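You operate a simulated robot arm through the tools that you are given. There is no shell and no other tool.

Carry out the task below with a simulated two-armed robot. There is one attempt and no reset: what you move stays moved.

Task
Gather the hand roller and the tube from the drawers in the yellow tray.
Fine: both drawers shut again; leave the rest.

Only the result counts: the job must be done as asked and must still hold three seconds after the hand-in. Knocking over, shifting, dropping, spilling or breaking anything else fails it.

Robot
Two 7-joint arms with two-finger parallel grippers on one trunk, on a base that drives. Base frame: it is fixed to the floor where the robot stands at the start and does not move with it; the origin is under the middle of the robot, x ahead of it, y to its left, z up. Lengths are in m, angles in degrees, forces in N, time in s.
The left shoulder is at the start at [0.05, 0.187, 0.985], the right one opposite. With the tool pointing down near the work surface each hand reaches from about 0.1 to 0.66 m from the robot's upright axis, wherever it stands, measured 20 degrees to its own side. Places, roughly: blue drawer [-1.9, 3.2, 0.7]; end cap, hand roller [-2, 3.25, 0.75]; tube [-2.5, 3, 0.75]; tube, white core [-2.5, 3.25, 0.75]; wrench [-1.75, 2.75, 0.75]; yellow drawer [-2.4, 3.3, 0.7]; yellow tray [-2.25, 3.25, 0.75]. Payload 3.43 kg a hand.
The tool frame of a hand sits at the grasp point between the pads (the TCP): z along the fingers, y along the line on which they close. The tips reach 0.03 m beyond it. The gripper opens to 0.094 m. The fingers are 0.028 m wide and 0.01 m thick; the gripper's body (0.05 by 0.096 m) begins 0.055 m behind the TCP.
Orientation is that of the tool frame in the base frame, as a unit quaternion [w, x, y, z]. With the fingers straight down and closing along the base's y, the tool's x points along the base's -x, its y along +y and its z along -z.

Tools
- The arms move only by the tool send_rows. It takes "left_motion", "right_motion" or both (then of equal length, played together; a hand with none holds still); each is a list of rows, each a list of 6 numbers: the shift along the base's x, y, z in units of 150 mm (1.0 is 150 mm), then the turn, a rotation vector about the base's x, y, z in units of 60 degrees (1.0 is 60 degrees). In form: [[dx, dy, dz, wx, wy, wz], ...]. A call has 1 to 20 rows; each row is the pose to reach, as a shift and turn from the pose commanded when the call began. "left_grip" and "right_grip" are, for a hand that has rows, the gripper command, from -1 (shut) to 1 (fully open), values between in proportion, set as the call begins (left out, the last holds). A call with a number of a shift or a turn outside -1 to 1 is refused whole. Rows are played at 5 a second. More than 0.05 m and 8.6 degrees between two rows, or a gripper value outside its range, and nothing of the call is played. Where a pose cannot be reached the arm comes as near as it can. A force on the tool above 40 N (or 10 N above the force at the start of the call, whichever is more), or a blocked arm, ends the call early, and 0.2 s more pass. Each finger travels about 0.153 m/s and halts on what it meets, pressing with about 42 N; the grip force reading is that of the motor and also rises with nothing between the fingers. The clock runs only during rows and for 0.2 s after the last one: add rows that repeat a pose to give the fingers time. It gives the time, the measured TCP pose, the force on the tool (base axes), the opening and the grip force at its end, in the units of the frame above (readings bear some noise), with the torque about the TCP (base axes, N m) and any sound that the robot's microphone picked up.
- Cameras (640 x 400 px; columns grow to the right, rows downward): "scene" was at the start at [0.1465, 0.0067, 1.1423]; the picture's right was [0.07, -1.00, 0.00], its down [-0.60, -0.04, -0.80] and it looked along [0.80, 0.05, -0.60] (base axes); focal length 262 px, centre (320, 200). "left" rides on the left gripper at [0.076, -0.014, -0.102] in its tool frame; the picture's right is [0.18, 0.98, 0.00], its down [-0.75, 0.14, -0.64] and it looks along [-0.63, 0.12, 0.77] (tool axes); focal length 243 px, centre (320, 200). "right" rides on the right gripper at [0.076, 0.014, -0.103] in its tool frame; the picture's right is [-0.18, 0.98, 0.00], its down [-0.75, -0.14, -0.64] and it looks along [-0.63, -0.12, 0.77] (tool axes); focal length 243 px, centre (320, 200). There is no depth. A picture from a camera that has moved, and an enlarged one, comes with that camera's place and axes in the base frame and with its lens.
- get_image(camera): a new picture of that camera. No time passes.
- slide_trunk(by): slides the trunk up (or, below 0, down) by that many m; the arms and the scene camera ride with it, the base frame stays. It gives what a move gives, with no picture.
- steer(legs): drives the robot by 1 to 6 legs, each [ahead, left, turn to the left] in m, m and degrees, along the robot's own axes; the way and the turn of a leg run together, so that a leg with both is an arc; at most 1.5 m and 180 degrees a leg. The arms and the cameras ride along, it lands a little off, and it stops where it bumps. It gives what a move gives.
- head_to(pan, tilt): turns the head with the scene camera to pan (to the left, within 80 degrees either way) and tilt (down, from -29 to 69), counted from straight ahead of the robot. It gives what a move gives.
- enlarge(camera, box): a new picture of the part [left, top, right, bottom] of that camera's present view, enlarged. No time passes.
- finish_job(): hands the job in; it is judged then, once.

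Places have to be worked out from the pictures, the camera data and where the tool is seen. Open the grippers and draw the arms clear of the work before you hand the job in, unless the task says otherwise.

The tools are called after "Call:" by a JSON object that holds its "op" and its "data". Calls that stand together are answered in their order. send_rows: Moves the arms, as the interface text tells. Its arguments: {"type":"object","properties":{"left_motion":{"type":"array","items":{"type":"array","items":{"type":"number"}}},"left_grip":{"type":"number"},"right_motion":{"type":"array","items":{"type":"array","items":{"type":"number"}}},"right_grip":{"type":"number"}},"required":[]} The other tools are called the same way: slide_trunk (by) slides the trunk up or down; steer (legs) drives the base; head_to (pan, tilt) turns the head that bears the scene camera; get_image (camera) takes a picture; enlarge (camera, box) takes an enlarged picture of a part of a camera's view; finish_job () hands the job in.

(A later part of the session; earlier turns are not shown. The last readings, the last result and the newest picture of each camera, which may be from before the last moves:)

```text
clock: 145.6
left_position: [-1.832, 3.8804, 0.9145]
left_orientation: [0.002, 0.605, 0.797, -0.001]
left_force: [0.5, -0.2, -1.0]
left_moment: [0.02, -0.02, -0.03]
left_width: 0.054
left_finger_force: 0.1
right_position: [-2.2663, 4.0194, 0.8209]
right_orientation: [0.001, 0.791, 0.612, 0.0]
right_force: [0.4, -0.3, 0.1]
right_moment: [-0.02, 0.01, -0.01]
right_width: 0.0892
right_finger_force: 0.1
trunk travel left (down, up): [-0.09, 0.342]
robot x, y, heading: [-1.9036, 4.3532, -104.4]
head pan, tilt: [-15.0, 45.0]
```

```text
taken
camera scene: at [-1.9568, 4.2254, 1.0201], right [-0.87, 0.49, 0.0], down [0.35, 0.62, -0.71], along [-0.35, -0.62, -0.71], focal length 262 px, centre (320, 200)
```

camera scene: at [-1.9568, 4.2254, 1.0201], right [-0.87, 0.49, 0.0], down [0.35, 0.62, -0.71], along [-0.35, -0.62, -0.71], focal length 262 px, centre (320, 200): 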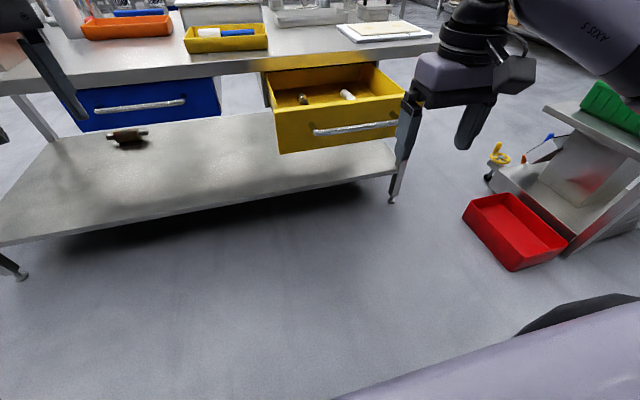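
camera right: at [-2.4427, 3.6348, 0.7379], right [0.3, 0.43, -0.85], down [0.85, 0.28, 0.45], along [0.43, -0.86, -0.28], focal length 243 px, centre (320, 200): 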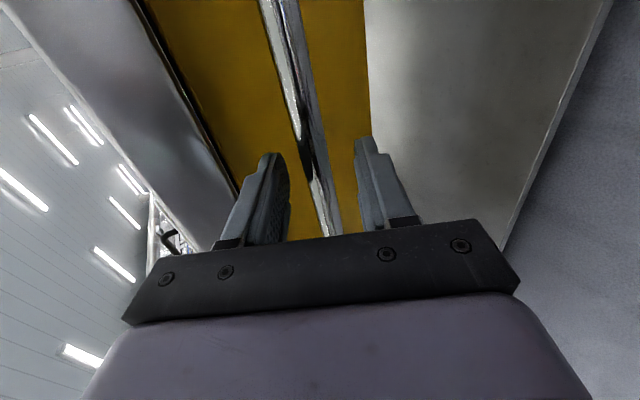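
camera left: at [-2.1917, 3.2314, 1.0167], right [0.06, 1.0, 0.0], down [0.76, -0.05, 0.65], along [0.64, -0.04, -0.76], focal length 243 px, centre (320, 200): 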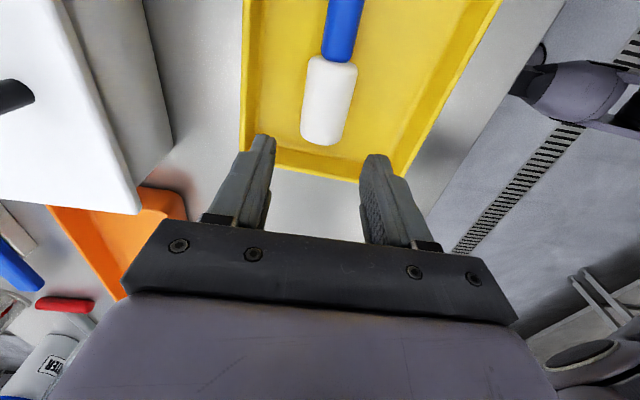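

The right hand points down, above drawer height. I drive ahead 0.30 m so the drawer's inside comes under it.

Call:
{"op": "steer", "data": {"legs": [[0.3, 0, 0]]}}

Call:
{"op": "get_image", "data": {"camera": "scene"}}

Call:
{"op": "enlarge", "data": {"camera": "scene", "box": [220, 70, 440, 210]}}

Call:
{"op": "get_image", "data": {"camera": "right"}}

```text
clock: 147.7
left_position: [-1.907, 3.5866, 0.9135]
left_orientation: [0.002, 0.604, 0.797, -0.002]
left_force: [0.6, 0.7, 0.2]
left_moment: [-0.01, 0.01, -0.02]
left_width: 0.054
left_finger_force: 0.0
right_position: [-2.3399, 3.7268, 0.8203]
right_orientation: [0.0, 0.79, 0.613, -0.001]
right_force: [-0.9, -0.3, 0.7]
right_moment: [-0.04, 0.01, 0.01]
right_width: 0.0895
right_finger_force: 0.1
trunk travel left (down, up): [-0.09, 0.342]
robot x, y, heading: [-1.9794, 4.0598, -104.3]
head pan, tilt: [-15.0, 45.0]
```

```text
taken
camera scene: at [-2.0315, 3.9331, 1.0201], right [-0.87, 0.49, 0.0], down [0.35, 0.62, -0.71], along [-0.35, -0.62, -0.71], focal length 262 px, centre (320, 200)
```

scene: 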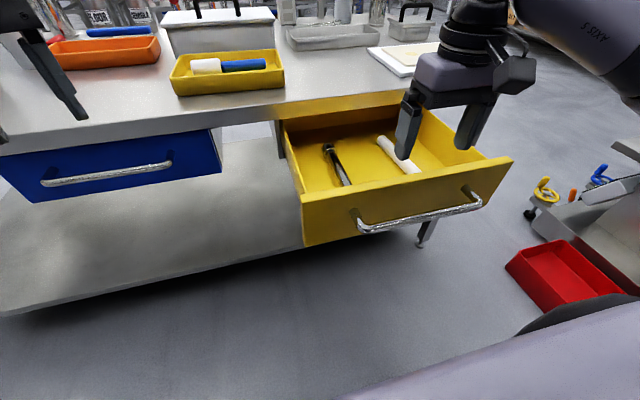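

```text
2.86 times, centred on (330, 140) of scene
camera zoom: at [-2.0315, 3.9331, 1.0201], right [-0.87, 0.49, 0.0], down [0.35, 0.62, -0.71], along [-0.35, -0.62, -0.71], focal length 748 px, centre (291, 371)
```

zoom: 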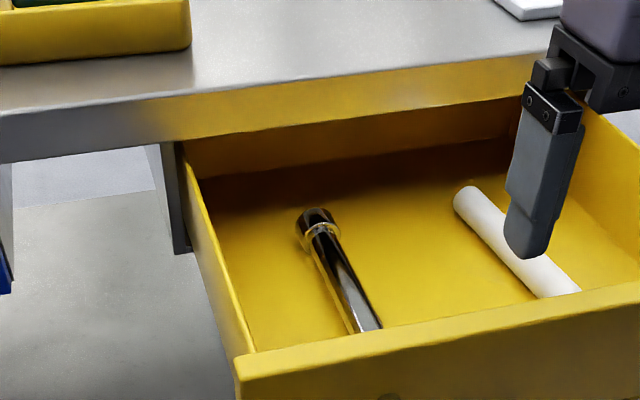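

```text
taken
camera right: at [-2.3083, 3.7963, 0.9237], right [0.91, -0.42, 0.0], down [-0.32, -0.69, 0.64], along [-0.27, -0.58, -0.77], focal length 243 px, centre (320, 200)
```

right: 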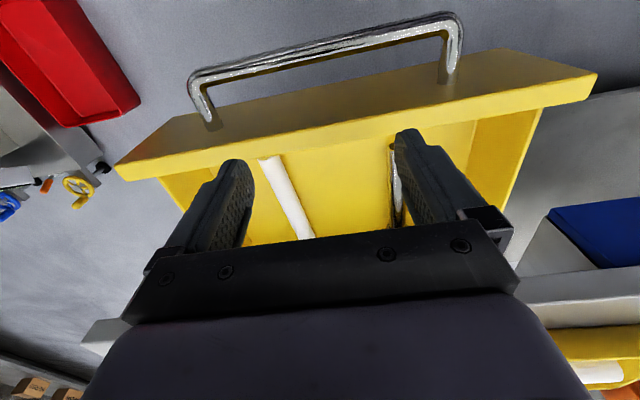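

The metal tube lies along my forward direction at 0.186 right, from about 0.53 to 0.68 ahead; the white core is 14 cm further right. I move the right hand over the tube.

Call:
{"op": "send_rows", "data": {"right_motion": [[0.036, -0.223, 0, 0, 0, 0], [0.072, -0.447, 0, 0, 0, 0], [0.108, -0.67, 0, 0, 0, 0]], "right_grip": 0.4}}

Call:
{"op": "send_rows", "data": {"right_motion": [[0.036, -0.223, 0, 0, 0, 0], [0.072, -0.447, 0, 0, 0, 0], [0.108, -0.65, 0, 0, 0, 0], [0.108, -0.65, 0, 0, 0, 0]]}}

Call:
{"op": "get_image", "data": {"camera": "right"}}

Call:
{"op": "get_image", "data": {"camera": "scene"}}

```text
clock: 148.5
left_position: [-1.9067, 3.5892, 0.9134]
left_orientation: [0.002, 0.603, 0.798, -0.002]
left_force: [-0.4, 0.1, 0.1]
left_moment: [-0.01, 0.0, 0.01]
left_width: 0.0541
left_finger_force: 0.1
right_position: [-2.3249, 3.6256, 0.82]
right_orientation: [-0.001, 0.79, 0.613, -0.001]
right_force: [-1.1, -0.3, -0.7]
right_moment: [-0.01, -0.01, -0.03]
right_width: 0.0657
right_finger_force: 0.0
trunk travel left (down, up): [-0.09, 0.342]
robot x, y, heading: [-1.9827, 4.0598, -104.3]
head pan, tilt: [-15.0, 45.0]
```

```text
clock: 149.5
left_position: [-1.906, 3.5871, 0.9133]
left_orientation: [0.003, 0.604, 0.797, -0.001]
left_force: [-0.3, 0.4, -1.0]
left_moment: [0.0, -0.02, -0.01]
left_width: 0.054
left_finger_force: 0.0
right_position: [-2.3089, 3.527, 0.8214]
right_orientation: [0.0, 0.79, 0.613, 0.0]
right_force: [0.0, -0.7, -0.4]
right_moment: [0.0, 0.05, -0.02]
right_width: 0.0658
right_finger_force: 0.1
trunk travel left (down, up): [-0.09, 0.342]
robot x, y, heading: [-1.9816, 4.0578, -104.0]
head pan, tilt: [-15.0, 45.0]
```

```text
taken
camera right: at [-2.2761, 3.5981, 0.923], right [0.91, -0.42, 0.0], down [-0.32, -0.69, 0.64], along [-0.27, -0.58, -0.77], focal length 243 px, centre (320, 200)
```

right: 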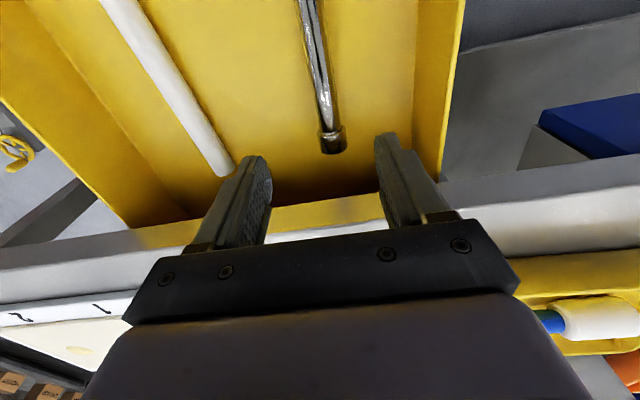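

```text
taken
camera scene: at [-2.0314, 3.9331, 1.0201], right [-0.87, 0.49, 0.0], down [0.35, 0.62, -0.71], along [-0.35, -0.62, -0.71], focal length 262 px, centre (320, 200)
```

scene: 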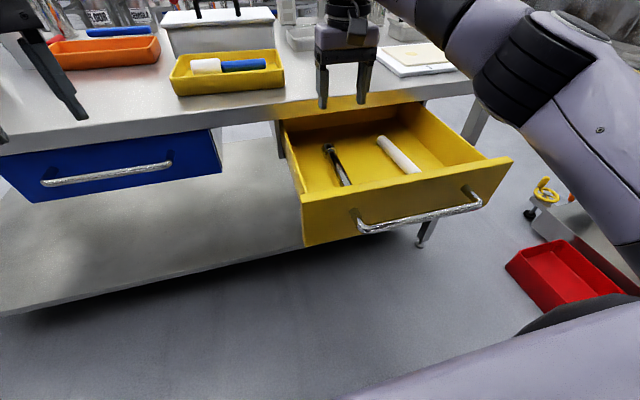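

The tube is aligned under the hand and extends further toward me, so I shift 2.7 cm back toward its middle and descend.

Call:
{"op": "send_rows", "data": {"right_motion": [[0.033, 0.09, 0, 0, 0, 0], [0.065, 0.18, -0.2, 0, 0, 0], [0.065, 0.18, -0.45, 0, 0, 0], [0.065, 0.18, -0.7, 0, 0, 0], [0.065, 0.18, -0.87, 0, 0, 0]]}}

Call:
{"op": "get_image", "data": {"camera": "right"}}

Call:
{"op": "enlarge", "data": {"camera": "scene", "box": [220, 70, 440, 210]}}

```text
clock: 150.7
left_position: [-1.9066, 3.5883, 0.9134]
left_orientation: [0.002, 0.604, 0.797, -0.002]
left_force: [0.5, 0.7, 0.0]
left_moment: [-0.01, 0.0, -0.01]
left_width: 0.0542
left_finger_force: 0.0
right_position: [-2.2994, 3.5533, 0.6912]
right_orientation: [0.001, 0.79, 0.613, 0.0]
right_force: [0.1, -0.2, 1.0]
right_moment: [0.01, -0.03, 0.04]
right_width: 0.0657
right_finger_force: 0.1
trunk travel left (down, up): [-0.09, 0.342]
robot x, y, heading: [-1.9799, 4.0595, -104.6]
head pan, tilt: [-15.0, 45.0]
```

```text
taken
camera right: at [-2.2672, 3.6244, 0.7935], right [0.91, -0.42, 0.0], down [-0.32, -0.69, 0.64], along [-0.27, -0.58, -0.77], focal length 243 px, centre (320, 200)
```

right: 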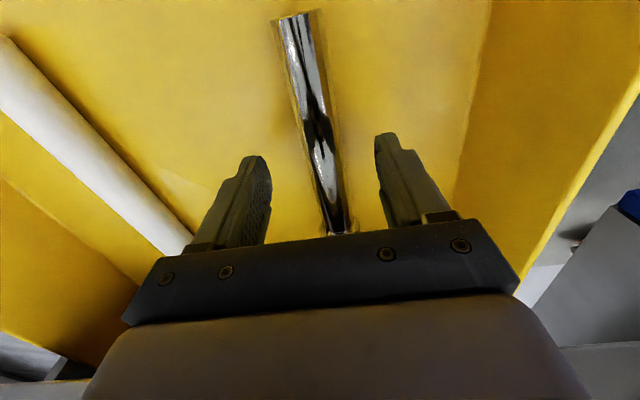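

```text
2.86 times, centred on (330, 140) of scene
camera zoom: at [-2.0315, 3.9331, 1.0201], right [-0.87, 0.49, 0.0], down [0.35, 0.62, -0.71], along [-0.35, -0.62, -0.71], focal length 748 px, centre (291, 371)
```

zoom: 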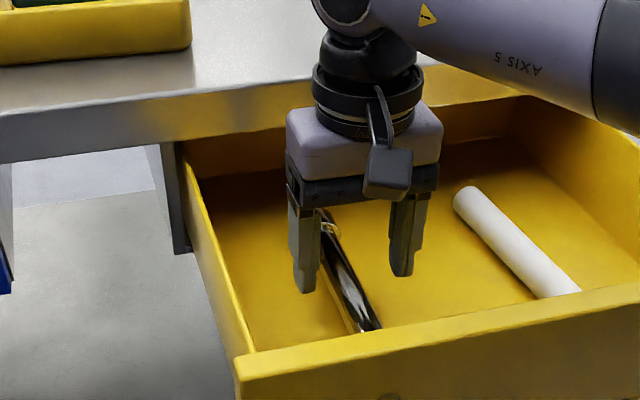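

Both ends are visible now: the tube is about 0.17 m long, its middle 1.3 cm ahead of the hand. I shift there and lower to the drawer floor.

Call:
{"op": "send_rows", "data": {"right_motion": [[-0.022, -0.088, -0.05, 0, 0, 0], [-0.022, -0.088, -0.12, 0, 0, 0], [-0.022, -0.088, -0.2, 0, 0, 0], [-0.022, -0.088, -0.2, 0, 0, 0]]}}

Call:
{"op": "send_rows", "data": {"right_motion": [[0, 0, 0, 0, 0, 0], [0, 0, 0, 0, 0, 0], [0, 0, 0, 0, 0, 0], [0, 0, 0, 0, 0, 0]], "right_grip": -1}}

Call:
{"op": "get_image", "data": {"camera": "right"}}

```text
clock: 151.7
left_position: [-1.9062, 3.5879, 0.9135]
left_orientation: [0.002, 0.604, 0.797, -0.002]
left_force: [0.0, 0.2, 0.0]
left_moment: [0.03, 0.01, 0.01]
left_width: 0.0539
left_finger_force: 0.0
right_position: [-2.3015, 3.5423, 0.6618]
right_orientation: [0.002, 0.79, 0.613, -0.001]
right_force: [-0.7, 0.3, 6.0]
right_moment: [0.07, 0.11, 0.09]
right_width: 0.0659
right_finger_force: 0.0
trunk travel left (down, up): [-0.09, 0.342]
robot x, y, heading: [-1.9752, 4.0613, -104.5]
head pan, tilt: [-15.0, 45.0]
```

```text
clock: 152.7
left_position: [-1.906, 3.5875, 0.9146]
left_orientation: [0.002, 0.604, 0.797, -0.002]
left_force: [0.1, 1.2, 0.1]
left_moment: [-0.01, 0.0, 0.0]
left_width: 0.054
left_finger_force: 0.1
right_position: [-2.3012, 3.5419, 0.6626]
right_orientation: [0.001, 0.79, 0.613, -0.001]
right_force: [-1.2, -1.2, 9.0]
right_moment: [0.05, 0.11, 0.15]
right_width: 0.0245
right_finger_force: 41.8
trunk travel left (down, up): [-0.09, 0.342]
robot x, y, heading: [-1.977, 4.0617, -104.5]
head pan, tilt: [-15.0, 45.0]
```

```text
taken
camera right: at [-2.2694, 3.6131, 0.7642], right [0.91, -0.42, 0.0], down [-0.32, -0.69, 0.64], along [-0.27, -0.58, -0.77], focal length 243 px, centre (320, 200)
```

right: 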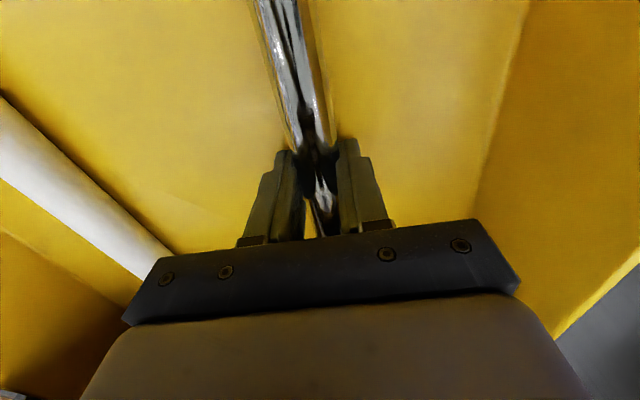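

Gripped at 24.5 mm at its middle. I lift 3 cm slowly, drawing back 2 cm to stay clear of the lip, and check it holds.

Call:
{"op": "send_rows", "data": {"right_motion": [[0, 0, 0.05, 0, 0, 0], [0.01, 0.03, 0.1, 0, 0, 0], [0.02, 0.08, 0.15, 0, 0, 0], [0.034, 0.13, 0.2, 0, 0, 0], [0.034, 0.13, 0.2, 0, 0, 0]]}}

Call:
{"op": "get_image", "data": {"camera": "right"}}

Call:
{"op": "enlarge", "data": {"camera": "scene", "box": [220, 70, 440, 210]}}

```text
clock: 153.9
left_position: [-1.906, 3.5879, 0.9138]
left_orientation: [0.003, 0.604, 0.797, -0.001]
left_force: [0.0, -0.2, -0.2]
left_moment: [-0.02, 0.02, 0.01]
left_width: 0.0542
left_finger_force: 0.0
right_position: [-2.297, 3.5613, 0.6918]
right_orientation: [0.0, 0.79, 0.613, 0.0]
right_force: [0.0, -0.8, -0.9]
right_moment: [0.01, 0.0, -0.02]
right_width: 0.0242
right_finger_force: 42.0
trunk travel left (down, up): [-0.09, 0.342]
robot x, y, heading: [-1.9743, 4.0626, -104.3]
head pan, tilt: [-15.0, 45.0]
```

```text
taken
camera right: at [-2.2644, 3.6314, 0.7942], right [0.91, -0.42, 0.0], down [-0.32, -0.69, 0.64], along [-0.27, -0.58, -0.77], focal length 243 px, centre (320, 200)
```

right: 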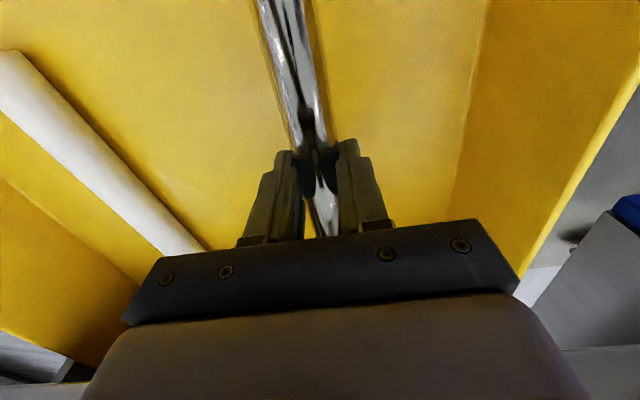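

```text
2.86 times, centred on (330, 140) of scene
camera zoom: at [-2.0315, 3.9331, 1.0201], right [-0.87, 0.49, 0.0], down [0.35, 0.62, -0.71], along [-0.35, -0.62, -0.71], focal length 748 px, centre (291, 371)
```

zoom: 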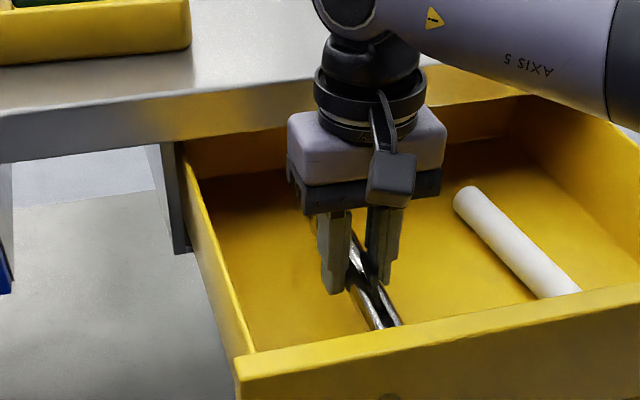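

The tube holds. I lift it 0.15 m straight up, well clear of the drawer.

Call:
{"op": "send_rows", "data": {"right_motion": [[0, 0, 0.15, 0, 0, 0], [0, 0, 0.3, 0, 0, 0], [0, 0, 0.5, 0, 0, 0], [0, 0, 0.7, 0, 0, 0], [0, 0, 0.9, 0, 0, 0], [0, 0, 1.0, 0, 0, 0]]}}

Call:
{"op": "send_rows", "data": {"right_motion": [[0, 0, 0.15, 0, 0, 0], [0, 0, 0.3, 0, 0, 0]]}}

Call:
{"op": "get_image", "data": {"camera": "scene"}}

Call:
{"op": "get_image", "data": {"camera": "right"}}

```text
clock: 155.3
left_position: [-1.9063, 3.5883, 0.9133]
left_orientation: [0.003, 0.603, 0.798, -0.002]
left_force: [0.6, -0.3, 0.3]
left_moment: [0.02, -0.01, 0.02]
left_width: 0.0542
left_finger_force: 0.0
right_position: [-2.2967, 3.5627, 0.8405]
right_orientation: [0.0, 0.79, 0.613, 0.0]
right_force: [0.0, 1.0, -1.0]
right_moment: [0.0, -0.03, 0.01]
right_width: 0.0244
right_finger_force: 41.7
trunk travel left (down, up): [-0.09, 0.342]
robot x, y, heading: [-1.9805, 4.0571, -104.5]
head pan, tilt: [-15.0, 45.0]
```

```text
clock: 155.9
left_position: [-1.9065, 3.5875, 0.9147]
left_orientation: [0.002, 0.604, 0.797, -0.001]
left_force: [-0.9, -0.4, -0.5]
left_moment: [-0.02, 0.01, -0.01]
left_width: 0.0542
left_finger_force: 0.1
right_position: [-2.2954, 3.5616, 0.8867]
right_orientation: [0.0, 0.79, 0.613, 0.0]
right_force: [0.2, -0.8, -1.7]
right_moment: [0.01, -0.02, -0.03]
right_width: 0.0242
right_finger_force: 42.1
trunk travel left (down, up): [-0.09, 0.342]
robot x, y, heading: [-1.9753, 4.0624, -104.3]
head pan, tilt: [-15.0, 45.0]
```

```text
taken
camera scene: at [-2.0315, 3.9331, 1.0201], right [-0.87, 0.49, 0.0], down [0.35, 0.62, -0.71], along [-0.35, -0.62, -0.71], focal length 262 px, centre (320, 200)
```

scene: 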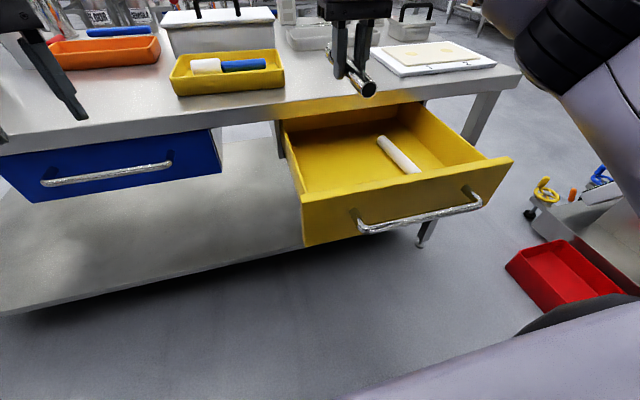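

```text
taken
camera right: at [-2.2638, 3.6311, 0.989], right [0.91, -0.42, 0.0], down [-0.32, -0.69, 0.64], along [-0.27, -0.58, -0.77], focal length 243 px, centre (320, 200)
```

right: 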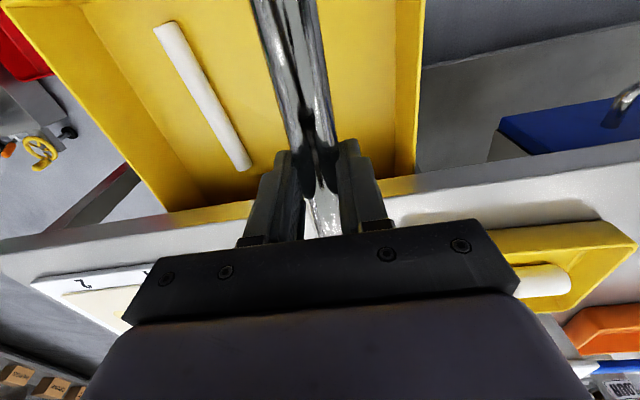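

It is an open-ended metal tube, safely lifted. To shut the yellow drawer with the left hand, I shift the base 0.22 m right, unyaw the left hand, and bring it toward the bar.

Call:
{"op": "steer", "data": {"legs": [[0, -0.22, 0]]}}

Call:
{"op": "send_rows", "data": {"left_motion": [[-0.1, 0.12, 0, 0, 0, -0.125], [-0.2, 0.24, 0, 0, 0, -0.25], [-0.3, 0.36, 0, 0, 0, -0.375], [-0.4, 0.5, 0, 0, 0, -0.5], [-0.57, 0.72, 0, 0, 0, -0.5], [-0.75, 0.95, 0, 0, 0, -0.5]], "left_grip": -1}}

Call:
{"op": "head_to", "data": {"pan": 0, "tilt": 50}}

Call:
{"op": "get_image", "data": {"camera": "scene"}}

```text
clock: 158.4
left_position: [-2.1152, 3.6416, 0.9135]
left_orientation: [0.002, 0.605, 0.796, -0.002]
left_force: [0.1, 0.8, -0.5]
left_moment: [-0.02, -0.02, 0.01]
left_width: 0.0541
left_finger_force: 0.0
right_position: [-2.5047, 3.6144, 0.8858]
right_orientation: [0.001, 0.79, 0.613, 0.0]
right_force: [0.5, -0.7, -1.6]
right_moment: [0.04, -0.03, 0.02]
right_width: 0.0242
right_finger_force: 42.2
trunk travel left (down, up): [-0.09, 0.342]
robot x, y, heading: [-2.1914, 4.1108, -104.4]
head pan, tilt: [-15.0, 45.0]
```

```text
clock: 159.8
left_position: [-2.2252, 3.7847, 0.9116]
left_orientation: [0.001, 0.789, 0.614, -0.002]
left_force: [0.2, 0.3, 0.0]
left_moment: [-0.04, 0.02, -0.02]
left_width: 0.0001
left_finger_force: 33.4
right_position: [-2.5052, 3.6145, 0.8859]
right_orientation: [-0.001, 0.79, 0.614, 0.0]
right_force: [0.6, -0.4, -1.2]
right_moment: [0.07, 0.02, 0.0]
right_width: 0.0245
right_finger_force: 42.5
trunk travel left (down, up): [-0.09, 0.342]
robot x, y, heading: [-2.1884, 4.1132, -104.4]
head pan, tilt: [-15.0, 45.0]
```

```text
clock: 160.6
left_position: [-2.226, 3.7842, 0.912]
left_orientation: [0.002, 0.79, 0.613, -0.002]
left_force: [0.8, -0.2, 0.9]
left_moment: [-0.02, 0.03, -0.02]
left_width: 0.0
left_finger_force: 32.6
right_position: [-2.5049, 3.6136, 0.8866]
right_orientation: [0.0, 0.79, 0.613, 0.0]
right_force: [0.1, 0.7, -1.6]
right_moment: [0.04, 0.0, -0.01]
right_width: 0.0244
right_finger_force: 42.1
trunk travel left (down, up): [-0.09, 0.342]
robot x, y, heading: [-2.1853, 4.1135, -104.5]
head pan, tilt: [0.0, 50.0]
```

```text
taken
camera scene: at [-2.2191, 3.9826, 1.0132], right [-0.97, 0.25, 0.0], down [0.19, 0.74, -0.64], along [-0.16, -0.62, -0.77], focal length 262 px, centre (320, 200)
```

scene: 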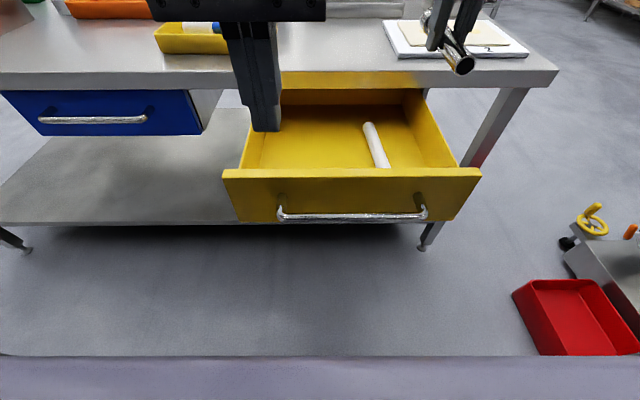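

The left fingers are just short of the yellow bar. I move 4 cm toward its middle and lower to bar height.

Call:
{"op": "send_rows", "data": {"left_motion": [[-0.13, 0.033, -0.1, 0, 0, 0], [-0.258, 0.066, -0.3, 0, 0, 0], [-0.258, 0.066, -0.55, 0, 0, 0], [-0.258, 0.066, -0.8, 0, 0, 0]]}}

Call:
{"op": "send_rows", "data": {"left_motion": [[0, 0, -0.25, 0, 0, 0], [0, 0, -0.5, 0, 0, 0], [0, 0, -0.68, 0, 0, 0]]}}

Call:
{"op": "get_image", "data": {"camera": "scene"}}

Call:
{"op": "get_image", "data": {"camera": "left"}}

```text
clock: 161.6
left_position: [-2.2636, 3.7947, 0.7922]
left_orientation: [0.001, 0.791, 0.612, -0.002]
left_force: [0.0, -0.4, 0.0]
left_moment: [0.0, 0.0, -0.01]
left_width: 0.0
left_finger_force: 32.7
right_position: [-2.5042, 3.6141, 0.8867]
right_orientation: [-0.001, 0.79, 0.613, 0.0]
right_force: [-0.9, -0.7, -2.6]
right_moment: [0.02, -0.02, 0.05]
right_width: 0.0243
right_finger_force: 41.9
trunk travel left (down, up): [-0.09, 0.342]
robot x, y, heading: [-2.1856, 4.1123, -104.5]
head pan, tilt: [0.0, 50.0]
```

```text
clock: 162.3
left_position: [-2.2646, 3.795, 0.6887]
left_orientation: [0.002, 0.79, 0.613, -0.002]
left_force: [-0.3, 0.5, 0.9]
left_moment: [0.01, 0.02, 0.0]
left_width: 0.0
left_finger_force: 33.3
right_position: [-2.5052, 3.6145, 0.8865]
right_orientation: [0.0, 0.79, 0.613, 0.0]
right_force: [-0.2, -1.1, -2.0]
right_moment: [0.03, -0.02, 0.01]
right_width: 0.0243
right_finger_force: 42.3
trunk travel left (down, up): [-0.09, 0.342]
robot x, y, heading: [-2.1838, 4.1133, -104.4]
head pan, tilt: [0.0, 50.0]
```

```text
taken
camera scene: at [-2.2191, 3.9826, 1.0132], right [-0.97, 0.25, 0.0], down [0.19, 0.74, -0.64], along [-0.16, -0.62, -0.77], focal length 262 px, centre (320, 200)
```

scene: 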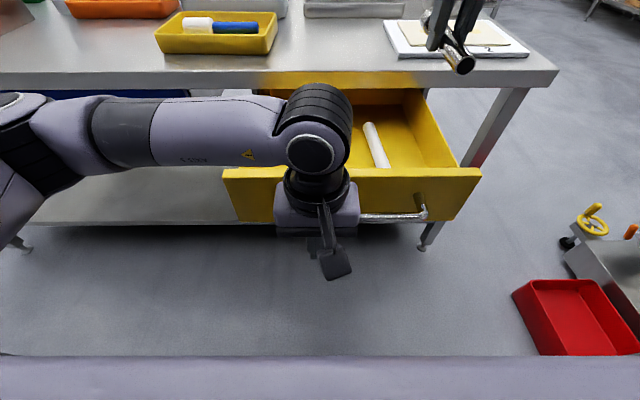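

```text
taken
camera left: at [-2.2589, 3.8723, 0.792], right [1.0, -0.07, 0.0], down [-0.05, -0.76, 0.65], along [-0.04, -0.64, -0.76], focal length 243 px, centre (320, 200)
```

left: 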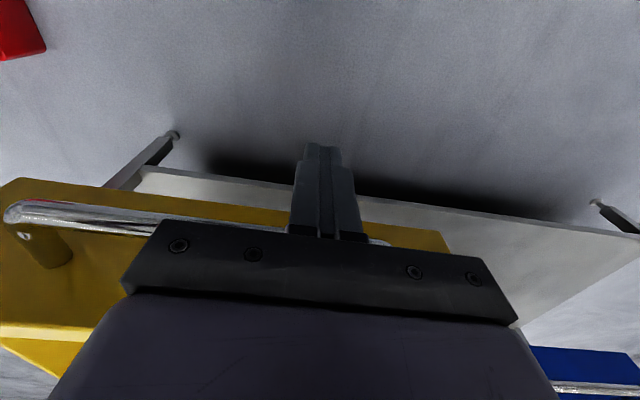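

Fingers are in place in front of the bar. I push forward 0.15 m, then a further 0.05 m.

Call:
{"op": "send_rows", "data": {"left_motion": [[-0.04, -0.16, 0, 0, 0, 0], [-0.08, -0.32, 0, 0, 0, 0], [-0.12, -0.48, 0, 0, 0, 0], [-0.165, -0.64, 0, 0, 0, 0], [-0.21, -0.81, 0, 0, 0, 0], [-0.25, -0.97, 0, 0, 0, 0]]}}

Call:
{"op": "send_rows", "data": {"left_motion": [[-0.04, -0.16, 0, 0, 0, 0], [-0.083, -0.323, 0, 0, 0, 0]]}}

Call:
{"op": "get_image", "data": {"camera": "scene"}}

```text
clock: 163.8
left_position: [-2.3049, 3.646, 0.6921]
left_orientation: [0.002, 0.79, 0.613, -0.002]
left_force: [-0.3, 0.1, 0.3]
left_moment: [-0.01, 0.0, 0.0]
left_width: 0.0
left_finger_force: 33.0
right_position: [-2.5041, 3.6136, 0.8859]
right_orientation: [0.001, 0.79, 0.613, 0.0]
right_force: [0.4, 0.5, -1.1]
right_moment: [0.02, -0.02, 0.0]
right_width: 0.0243
right_finger_force: 42.0
trunk travel left (down, up): [-0.09, 0.342]
robot x, y, heading: [-2.1871, 4.1101, -104.1]
head pan, tilt: [0.0, 50.0]
```

```text
clock: 164.3
left_position: [-2.3175, 3.5999, 0.6914]
left_orientation: [0.002, 0.79, 0.613, -0.002]
left_force: [-0.1, 0.6, 1.1]
left_moment: [0.0, -0.02, -0.01]
left_width: 0.0
left_finger_force: 33.2
right_position: [-2.5052, 3.6143, 0.887]
right_orientation: [0.0, 0.791, 0.612, -0.001]
right_force: [0.3, 0.2, -1.9]
right_moment: [-0.01, 0.01, -0.01]
right_width: 0.0244
right_finger_force: 41.7
trunk travel left (down, up): [-0.09, 0.342]
robot x, y, heading: [-2.188, 4.1122, -104.4]
head pan, tilt: [0.0, 50.0]
```

```text
taken
camera scene: at [-2.2191, 3.9826, 1.0131], right [-0.97, 0.25, 0.0], down [0.19, 0.74, -0.64], along [-0.16, -0.62, -0.77], focal length 262 px, centre (320, 200)
```

scene: 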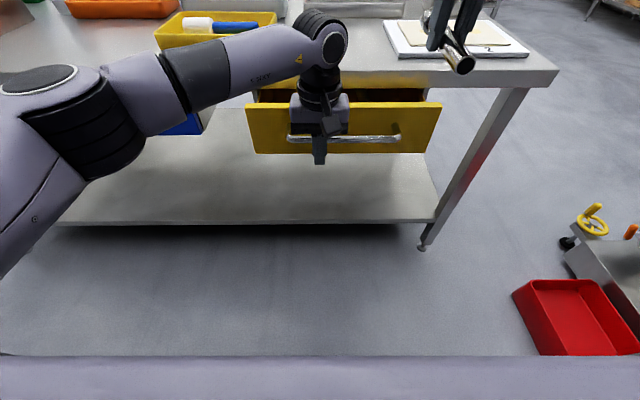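

About 9 cm remain. I push another 4 cm with the arm, then finish by driving slowly ahead.

Call:
{"op": "send_rows", "data": {"left_motion": [[-0.033, -0.13, 0, 0, 0, 0], [-0.066, -0.26, 0, 0, 0, 0]]}}

Call:
{"op": "steer", "data": {"legs": [[0.04, 0, 0]]}}

Call:
{"op": "enlarge", "data": {"camera": "scene", "box": [200, 40, 460, 200]}}

```text
clock: 164.9
left_position: [-2.3264, 3.5601, 0.6931]
left_orientation: [0.002, 0.79, 0.613, -0.003]
left_force: [0.3, 0.4, 0.7]
left_moment: [-0.02, 0.01, 0.0]
left_width: 0.0
left_finger_force: 33.2
right_position: [-2.5048, 3.6132, 0.8867]
right_orientation: [0.0, 0.79, 0.613, 0.0]
right_force: [0.4, 0.3, -1.5]
right_moment: [0.03, 0.02, -0.02]
right_width: 0.0244
right_finger_force: 42.4
trunk travel left (down, up): [-0.09, 0.342]
robot x, y, heading: [-2.1822, 4.1161, -104.4]
head pan, tilt: [0.0, 50.0]
```

```text
clock: 165.8
left_position: [-2.3356, 3.5219, 0.692]
left_orientation: [0.001, 0.79, 0.613, -0.002]
left_force: [-1.1, -0.1, -0.5]
left_moment: [0.0, 0.01, 0.03]
left_width: 0.0
left_finger_force: 33.0
right_position: [-2.5142, 3.575, 0.8867]
right_orientation: [0.0, 0.79, 0.613, 0.0]
right_force: [-0.8, -1.0, -1.2]
right_moment: [0.03, 0.02, 0.0]
right_width: 0.0241
right_finger_force: 41.8
trunk travel left (down, up): [-0.09, 0.342]
robot x, y, heading: [-2.1946, 4.0759, -104.4]
head pan, tilt: [0.0, 50.0]
```

```text
2.46 times, centred on (330, 120) of scene
camera zoom: at [-2.2289, 3.9442, 1.0132], right [-0.97, 0.25, 0.0], down [0.19, 0.74, -0.64], along [-0.16, -0.62, -0.77], focal length 645 px, centre (295, 397)
```

zoom: 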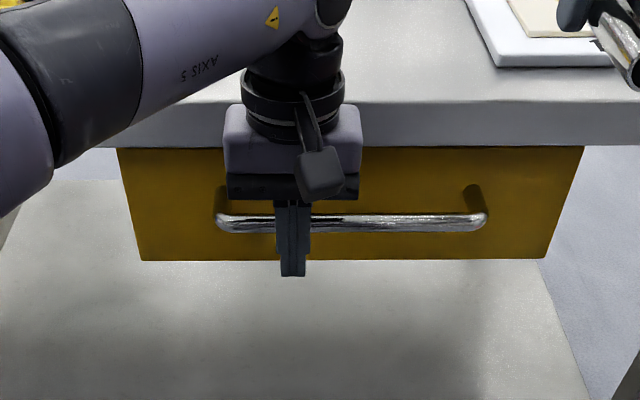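

It is nearly shut (about 7 mm by my reckoning). I press on gently until it meets its stop.

Call:
{"op": "send_rows", "data": {"left_motion": [[-0.008, -0.032, 0, 0, 0, 0], [-0.017, -0.065, 0, 0, 0, 0], [-0.025, -0.097, 0, 0, 0, 0], [-0.033, -0.129, 0, 0, 0, 0]]}}

Call:
{"op": "enlarge", "data": {"camera": "scene", "box": [200, 40, 460, 200]}}

```text
clock: 166.4
left_position: [-2.3377, 3.518, 0.6903]
left_orientation: [-0.004, 0.791, 0.612, 0.007]
left_force: [3.9, 9.0, 2.8]
left_moment: [-0.08, -0.04, 0.11]
left_width: 0.0
left_finger_force: 33.1
left hand out of reach, approached as far as the arm can: row 3
right_position: [-2.5127, 3.5769, 0.8873]
right_orientation: [0.0, 0.79, 0.613, 0.0]
right_force: [0.6, 0.1, -0.7]
right_moment: [0.02, 0.01, -0.02]
right_width: 0.0244
right_finger_force: 41.9
trunk travel left (down, up): [-0.09, 0.342]
robot x, y, heading: [-2.1974, 4.0736, -104.2]
head pan, tilt: [0.0, 50.0]
stopped in row 3 (left hand): the force on the tool passed its limit at 45 N (the readings are from after the stop); the commanded pose is now the measured one
```

```text
2.46 times, centred on (330, 120) of scene
camera zoom: at [-2.2282, 3.9454, 1.0134], right [-0.97, 0.25, 0.0], down [0.19, 0.74, -0.64], along [-0.16, -0.62, -0.77], focal length 645 px, centre (295, 397)
```

zoom: 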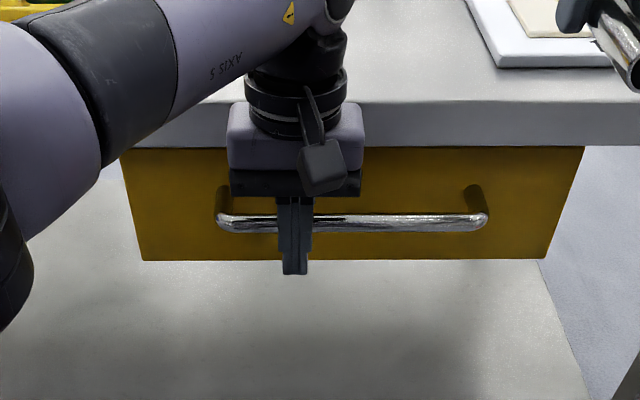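

The push met the stop at 45 N, so the yellow drawer is shut. I back the left hand off, then raise it.

Call:
{"op": "send_rows", "data": {"left_motion": [[0.05, 0.2, 0, 0, 0, 0], [0.1, 0.4, 0, 0, 0, 0], [0.15, 0.6, 0, 0, 0, 0], [0.2, 0.8, 0, 0, 0, 0]]}}

Call:
{"op": "get_image", "data": {"camera": "scene"}}

```text
clock: 167.4
left_position: [-2.3073, 3.6378, 0.6907]
left_orientation: [-0.002, 0.79, 0.614, 0.007]
left_force: [0.3, -0.2, 0.4]
left_moment: [0.0, -0.01, 0.05]
left_width: 0.0
left_finger_force: 32.9
right_position: [-2.5142, 3.5756, 0.8872]
right_orientation: [0.001, 0.79, 0.613, 0.001]
right_force: [0.0, 0.9, -1.1]
right_moment: [0.03, -0.04, 0.0]
right_width: 0.0243
right_finger_force: 42.0
trunk travel left (down, up): [-0.09, 0.342]
robot x, y, heading: [-2.1966, 4.0735, -104.0]
head pan, tilt: [0.0, 50.0]
```

```text
taken
camera scene: at [-2.2285, 3.9447, 1.0132], right [-0.97, 0.25, 0.0], down [0.19, 0.74, -0.64], along [-0.16, -0.62, -0.77], focal length 262 px, centre (320, 200)
```

scene: 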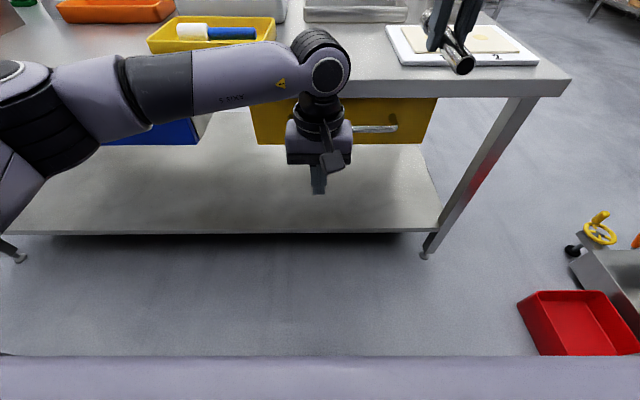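

The left hand is still at bar height, so I shift the base 0.40 m left: this puts it in front of the blue bar for a confirming push, and brings the tray to the right hand's side.

Call:
{"op": "steer", "data": {"legs": [[0, 0.4, 0]]}}

Call:
{"op": "get_image", "data": {"camera": "scene"}}

Call:
{"op": "get_image", "data": {"camera": "left"}}

```text
clock: 171.6
left_position: [-1.9076, 3.536, 0.6917]
left_orientation: [-0.003, 0.789, 0.614, 0.007]
left_force: [0.5, 0.0, 0.0]
left_moment: [0.01, -0.04, 0.0]
left_width: 0.0002
left_finger_force: 33.4
right_position: [-2.1144, 3.4741, 0.8869]
right_orientation: [0.0, 0.789, 0.615, 0.0]
right_force: [0.0, -0.6, -0.9]
right_moment: [0.0, -0.03, 0.0]
right_width: 0.0242
right_finger_force: 41.8
trunk travel left (down, up): [-0.09, 0.342]
robot x, y, heading: [-1.7968, 3.9745, -104.3]
head pan, tilt: [0.0, 50.0]
```

```text
taken
camera scene: at [-1.8311, 3.8443, 1.0132], right [-0.97, 0.24, 0.0], down [0.19, 0.74, -0.64], along [-0.16, -0.62, -0.77], focal length 262 px, centre (320, 200)
```

scene: 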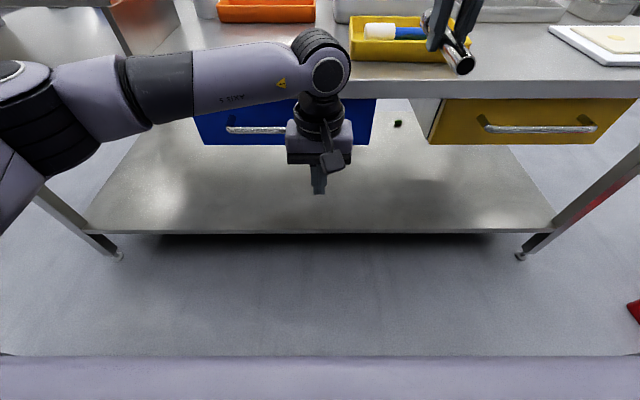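

```text
taken
camera left: at [-1.9032, 3.6115, 0.7952], right [1.0, -0.06, 0.01], down [-0.05, -0.77, 0.63], along [-0.04, -0.63, -0.77], focal length 243 px, centre (320, 200)
```

left: 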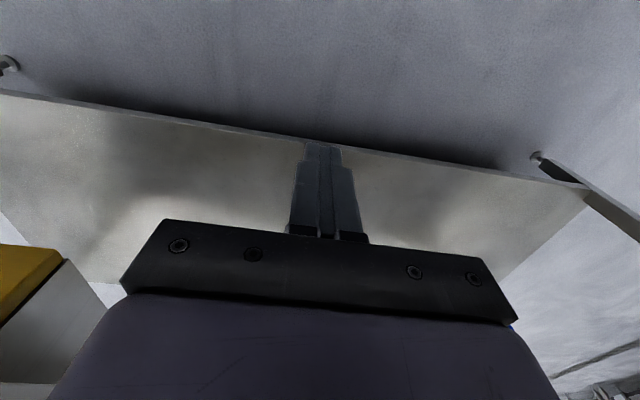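

Both drawers' fronts look equal. I drive 0.05 ahead and push gently on the blue bar until it meets its stop, to be sure.

Call:
{"op": "steer", "data": {"legs": [[0.05, 0, 0]]}}

Call:
{"op": "send_rows", "data": {"left_motion": [[-0.025, -0.1, 0, 0, 0, 0], [-0.05, -0.2, 0, 0, 0, 0], [-0.075, -0.3, 0, 0, 0, 0], [-0.09, -0.36, 0, 0, 0, 0], [-0.105, -0.42, 0, 0, 0, 0], [-0.12, -0.48, 0, 0, 0, 0], [-0.135, -0.54, 0, 0, 0, 0]]}}

Call:
{"op": "get_image", "data": {"camera": "scene"}}

```text
clock: 172.5
left_position: [-1.9187, 3.486, 0.6922]
left_orientation: [-0.003, 0.789, 0.614, 0.007]
left_force: [-0.6, 0.8, 0.2]
left_moment: [0.0, 0.02, 0.02]
left_width: 0.0
left_finger_force: 33.0
right_position: [-2.1265, 3.4243, 0.8866]
right_orientation: [0.0, 0.788, 0.615, 0.0]
right_force: [-0.1, -0.2, -1.4]
right_moment: [0.04, 0.02, 0.01]
right_width: 0.0243
right_finger_force: 42.0
trunk travel left (down, up): [-0.09, 0.342]
robot x, y, heading: [-1.8093, 3.9219, -104.1]
head pan, tilt: [0.0, 50.0]
```

```text
clock: 174.0
left_position: [-1.9377, 3.4197, 0.6902]
left_orientation: [-0.009, 0.791, 0.611, 0.018]
left_force: [4.5, 10.0, 3.0]
left_moment: [-0.07, -0.01, 0.13]
left_width: 0.0
left_finger_force: 33.2
right_position: [-2.1243, 3.4268, 0.887]
right_orientation: [0.0, 0.788, 0.615, 0.0]
right_force: [-0.3, 0.2, -1.0]
right_moment: [0.06, 0.03, -0.01]
right_width: 0.0243
right_finger_force: 42.0
trunk travel left (down, up): [-0.09, 0.342]
robot x, y, heading: [-1.813, 3.9294, -104.1]
head pan, tilt: [0.0, 50.0]
stopped in row 7 (left hand): the force on the tool passed its limit at 51 N (the readings are from after the stop); the commanded pose is now the measured one
```

```text
taken
camera scene: at [-1.8426, 3.7963, 1.0133], right [-0.97, 0.24, 0.0], down [0.18, 0.74, -0.64], along [-0.16, -0.62, -0.77], focal length 262 px, centre (320, 200)
```

scene: 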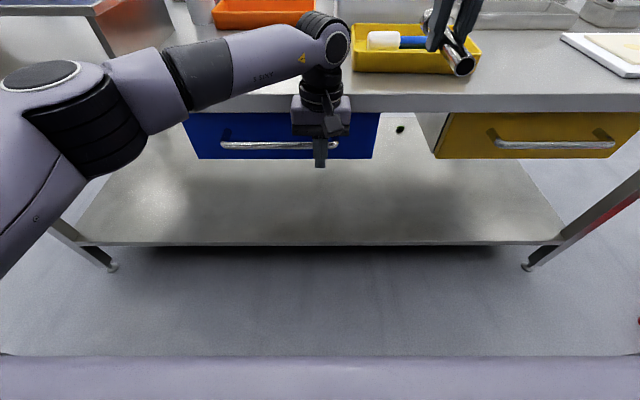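

The blue drawer is firmly at its stop too. I back the left hand off and raise it to the side.

Call:
{"op": "send_rows", "data": {"left_motion": [[0.05, 0.2, 0, 0, 0, 0], [0.1, 0.4, 0, 0, 0, 0], [0.15, 0.6, 0, 0, 0, 0], [0.18, 0.73, 0, 0, 0, 0], [0.25, 0.72, 0.25, 0, 0, 0], [0.35, 0.7, 0.5, 0, 0, 0], [0.45, 0.67, 0.75, 0, 0, 0], [0.55, 0.65, 1.0, 0, 0, 0]]}}

Call:
{"op": "send_rows", "data": {"left_motion": [[0.2, -0.05, 0.2, 0, 0, 0], [0.4, -0.1, 0.4, 0, 0, 0], [0.6, -0.15, 0.5, 0, 0, 0]]}}

Call:
{"op": "get_image", "data": {"camera": "scene"}}

Call:
{"op": "get_image", "data": {"camera": "right"}}

```text
clock: 175.8
left_position: [-1.8552, 3.5159, 0.8392]
left_orientation: [-0.007, 0.791, 0.612, 0.018]
left_force: [0.2, -0.6, -0.3]
left_moment: [-0.02, 0.01, 0.01]
left_width: 0.0001
left_finger_force: 32.8
right_position: [-2.1265, 3.4257, 0.8865]
right_orientation: [0.0, 0.788, 0.616, 0.0]
right_force: [-0.4, 0.4, -1.4]
right_moment: [0.07, -0.04, -0.03]
right_width: 0.0245
right_finger_force: 41.7
trunk travel left (down, up): [-0.09, 0.342]
robot x, y, heading: [-1.8128, 3.9271, -103.9]
head pan, tilt: [0.0, 50.0]
```

```text
clock: 176.6
left_position: [-1.7633, 3.4942, 0.9151]
left_orientation: [-0.008, 0.791, 0.611, 0.018]
left_force: [0.0, -0.4, -0.7]
left_moment: [0.03, -0.01, 0.02]
left_width: 0.0001
left_finger_force: 32.8
right_position: [-2.1265, 3.426, 0.8858]
right_orientation: [-0.001, 0.788, 0.615, 0.0]
right_force: [1.0, 0.7, -1.1]
right_moment: [0.02, 0.03, -0.01]
right_width: 0.0245
right_finger_force: 41.3
trunk travel left (down, up): [-0.09, 0.342]
robot x, y, heading: [-1.8151, 3.9251, -103.9]
head pan, tilt: [0.0, 50.0]
```

```text
taken
camera scene: at [-1.8429, 3.7957, 1.0132], right [-0.97, 0.24, 0.0], down [0.19, 0.74, -0.64], along [-0.16, -0.62, -0.77], focal length 262 px, centre (320, 200)
```

scene: 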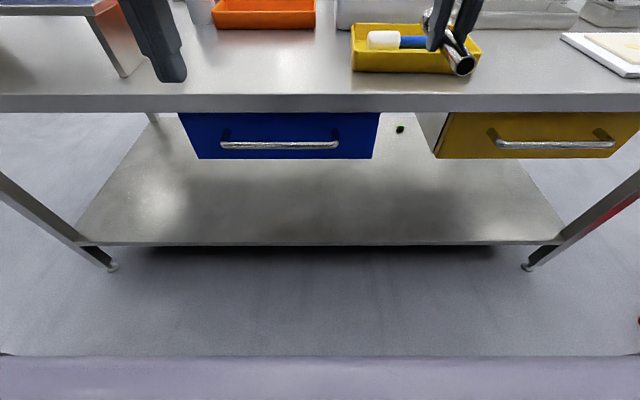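

```text
taken
camera right: at [-2.0942, 3.4959, 0.9885], right [0.91, -0.42, 0.0], down [-0.32, -0.7, 0.64], along [-0.27, -0.58, -0.77], focal length 243 px, centre (320, 200)
```

right: 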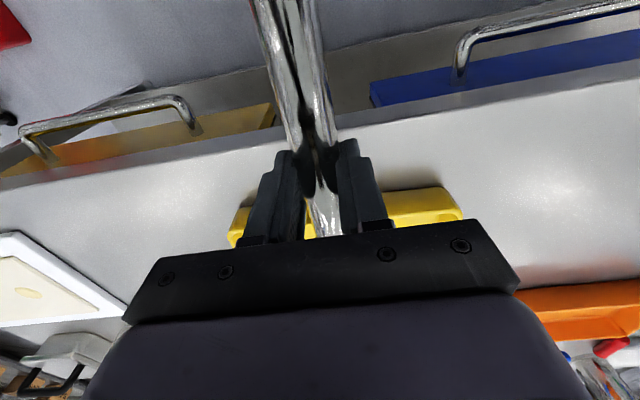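

Both drawers are shut. Now for the tube: I draw the right hand back 10 cm and yaw it clockwise 90° so the tube lies along the tray's length.

Call:
{"op": "send_rows", "data": {"right_motion": [[0.04, 0.16, 0, 0, 0, -0.125], [0.08, 0.32, 0, 0, 0, -0.25], [0.12, 0.48, 0, 0, 0, -0.375], [0.16, 0.65, 0.1, 0, 0, -0.5], [0.16, 0.65, 0.15, 0, 0, -0.625], [0.16, 0.65, 0.15, 0, 0, -0.75], [0.16, 0.65, 0.15, 0, 0, -0.875], [0.16, 0.65, 0.15, 0, 0, -1.0]]}}

Call:
{"op": "send_rows", "data": {"right_motion": [[0, 0, 0, 0, 0, -0.125], [0, 0, 0, 0, 0, -0.25], [0, 0, 0, 0, 0, -0.375], [0, 0, 0, 0, 0, -0.5]]}}

Call:
{"op": "get_image", "data": {"camera": "scene"}}

```text
clock: 178.4
left_position: [-1.7637, 3.4949, 0.9153]
left_orientation: [-0.008, 0.791, 0.612, 0.017]
left_force: [0.1, -0.9, -0.5]
left_moment: [-0.02, -0.03, -0.01]
left_width: 0.0
left_finger_force: 32.8
right_position: [-2.1013, 3.5224, 0.9085]
right_orientation: [0.0, 0.991, 0.137, 0.0]
right_force: [0.6, 0.9, -1.2]
right_moment: [0.0, -0.02, 0.01]
right_width: 0.0243
right_finger_force: 41.8
trunk travel left (down, up): [-0.09, 0.342]
robot x, y, heading: [-1.8075, 3.9262, -104.0]
head pan, tilt: [0.0, 50.0]
```

```text
clock: 179.4
left_position: [-1.7644, 3.4954, 0.915]
left_orientation: [-0.007, 0.79, 0.613, 0.018]
left_force: [0.9, 0.8, -0.5]
left_moment: [-0.01, 0.02, -0.02]
left_width: 0.0
left_finger_force: 33.6
right_position: [-2.1018, 3.5239, 0.9084]
right_orientation: [-0.001, 0.992, -0.123, 0.001]
right_force: [-0.2, 0.2, -1.7]
right_moment: [-0.04, 0.01, -0.04]
right_width: 0.0244
right_finger_force: 42.2
trunk travel left (down, up): [-0.09, 0.342]
robot x, y, heading: [-1.8128, 3.9249, -104.2]
head pan, tilt: [0.0, 50.0]
```

```text
taken
camera scene: at [-1.8429, 3.7956, 1.0132], right [-0.97, 0.24, 0.0], down [0.19, 0.74, -0.64], along [-0.16, -0.62, -0.77], focal length 262 px, centre (320, 200)
```

scene: 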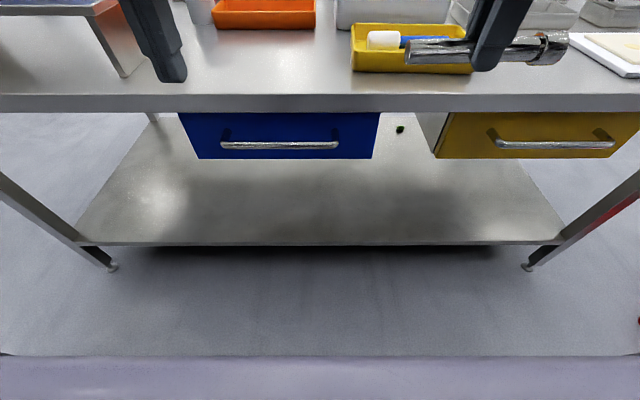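

The tube now lies along the tray's direction. I drive 0.12 m ahead (left hand drawn back at the same time beforehand), then move the right hand over the front strip of the tray.

Call:
{"op": "send_rows", "data": {"left_motion": [[0.04, 0.16, 0.05, 0, 0, 0], [0.08, 0.32, 0.1, 0, 0, 0], [0.12, 0.48, 0.15, 0, 0, 0]]}}

Call:
{"op": "steer", "data": {"legs": [[0.12, 0, 0]]}}

Call:
{"op": "head_to", "data": {"pan": -10, "tilt": 42}}

Call:
{"op": "get_image", "data": {"camera": "scene"}}

Call:
{"op": "get_image", "data": {"camera": "right"}}

```text
clock: 180.2
left_position: [-1.7466, 3.5649, 0.9359]
left_orientation: [-0.007, 0.791, 0.612, 0.018]
left_force: [0.1, 1.1, 0.4]
left_moment: [0.0, 0.01, -0.01]
left_width: 0.0
left_finger_force: 33.3
right_position: [-2.1022, 3.5235, 0.9093]
right_orientation: [0.0, 0.992, -0.123, 0.0]
right_force: [0.1, 0.5, -0.5]
right_moment: [-0.01, -0.04, -0.03]
right_width: 0.0243
right_finger_force: 41.8
trunk travel left (down, up): [-0.09, 0.342]
robot x, y, heading: [-1.8131, 3.9245, -103.9]
head pan, tilt: [0.0, 50.0]
```

```text
clock: 181.4
left_position: [-1.7737, 3.4506, 0.9355]
left_orientation: [-0.008, 0.79, 0.612, 0.017]
left_force: [0.2, 0.4, 0.2]
left_moment: [0.02, 0.01, 0.0]
left_width: 0.0
left_finger_force: 32.9
right_position: [-2.1315, 3.4088, 0.9098]
right_orientation: [0.0, 0.992, -0.122, 0.0]
right_force: [-0.2, 0.0, -1.5]
right_moment: [0.01, -0.02, 0.0]
right_width: 0.0245
right_finger_force: 41.2
trunk travel left (down, up): [-0.09, 0.342]
robot x, y, heading: [-1.839, 3.8116, -103.8]
head pan, tilt: [0.0, 50.0]
```

```text
clock: 182.2
left_position: [-1.7747, 3.4508, 0.9353]
left_orientation: [-0.008, 0.791, 0.612, 0.017]
left_force: [0.5, -0.1, -1.0]
left_moment: [0.0, 0.04, 0.03]
left_width: 0.0
left_finger_force: 33.2
right_position: [-2.1315, 3.4083, 0.909]
right_orientation: [0.0, 0.993, -0.121, 0.0]
right_force: [0.5, -0.7, -1.4]
right_moment: [0.01, 0.0, -0.02]
right_width: 0.0245
right_finger_force: 41.8
trunk travel left (down, up): [-0.09, 0.342]
robot x, y, heading: [-1.8374, 3.8148, -103.9]
head pan, tilt: [-10.0, 42.0]
```

```text
taken
camera scene: at [-1.8866, 3.6797, 1.0244], right [-0.91, 0.41, 0.0], down [0.27, 0.61, -0.74], along [-0.3, -0.68, -0.67], focal length 262 px, centre (320, 200)
```

scene: 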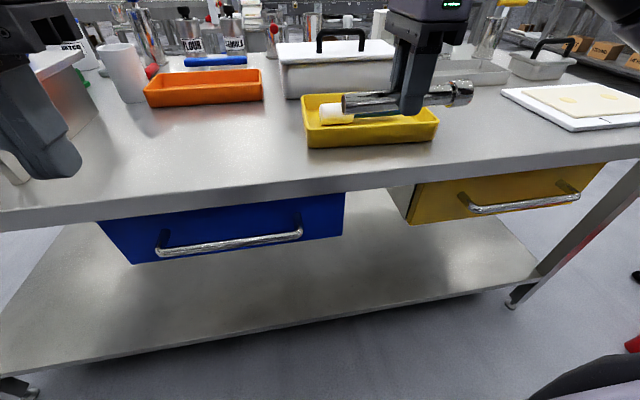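

```text
taken
camera right: at [-2.0608, 3.3762, 1.0112], right [-0.42, -0.91, 0.0], down [-0.7, 0.32, 0.64], along [-0.58, 0.27, -0.77], focal length 243 px, centre (320, 200)
```

right: 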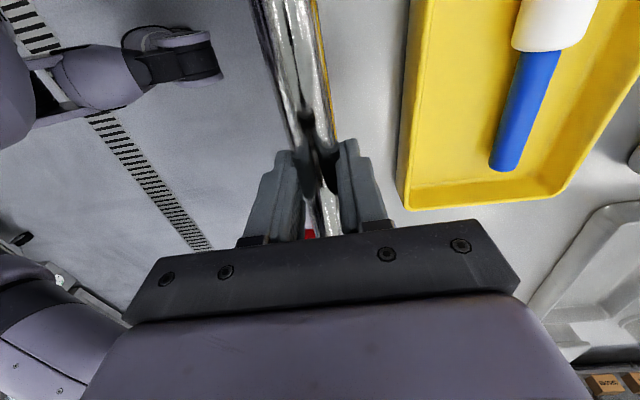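

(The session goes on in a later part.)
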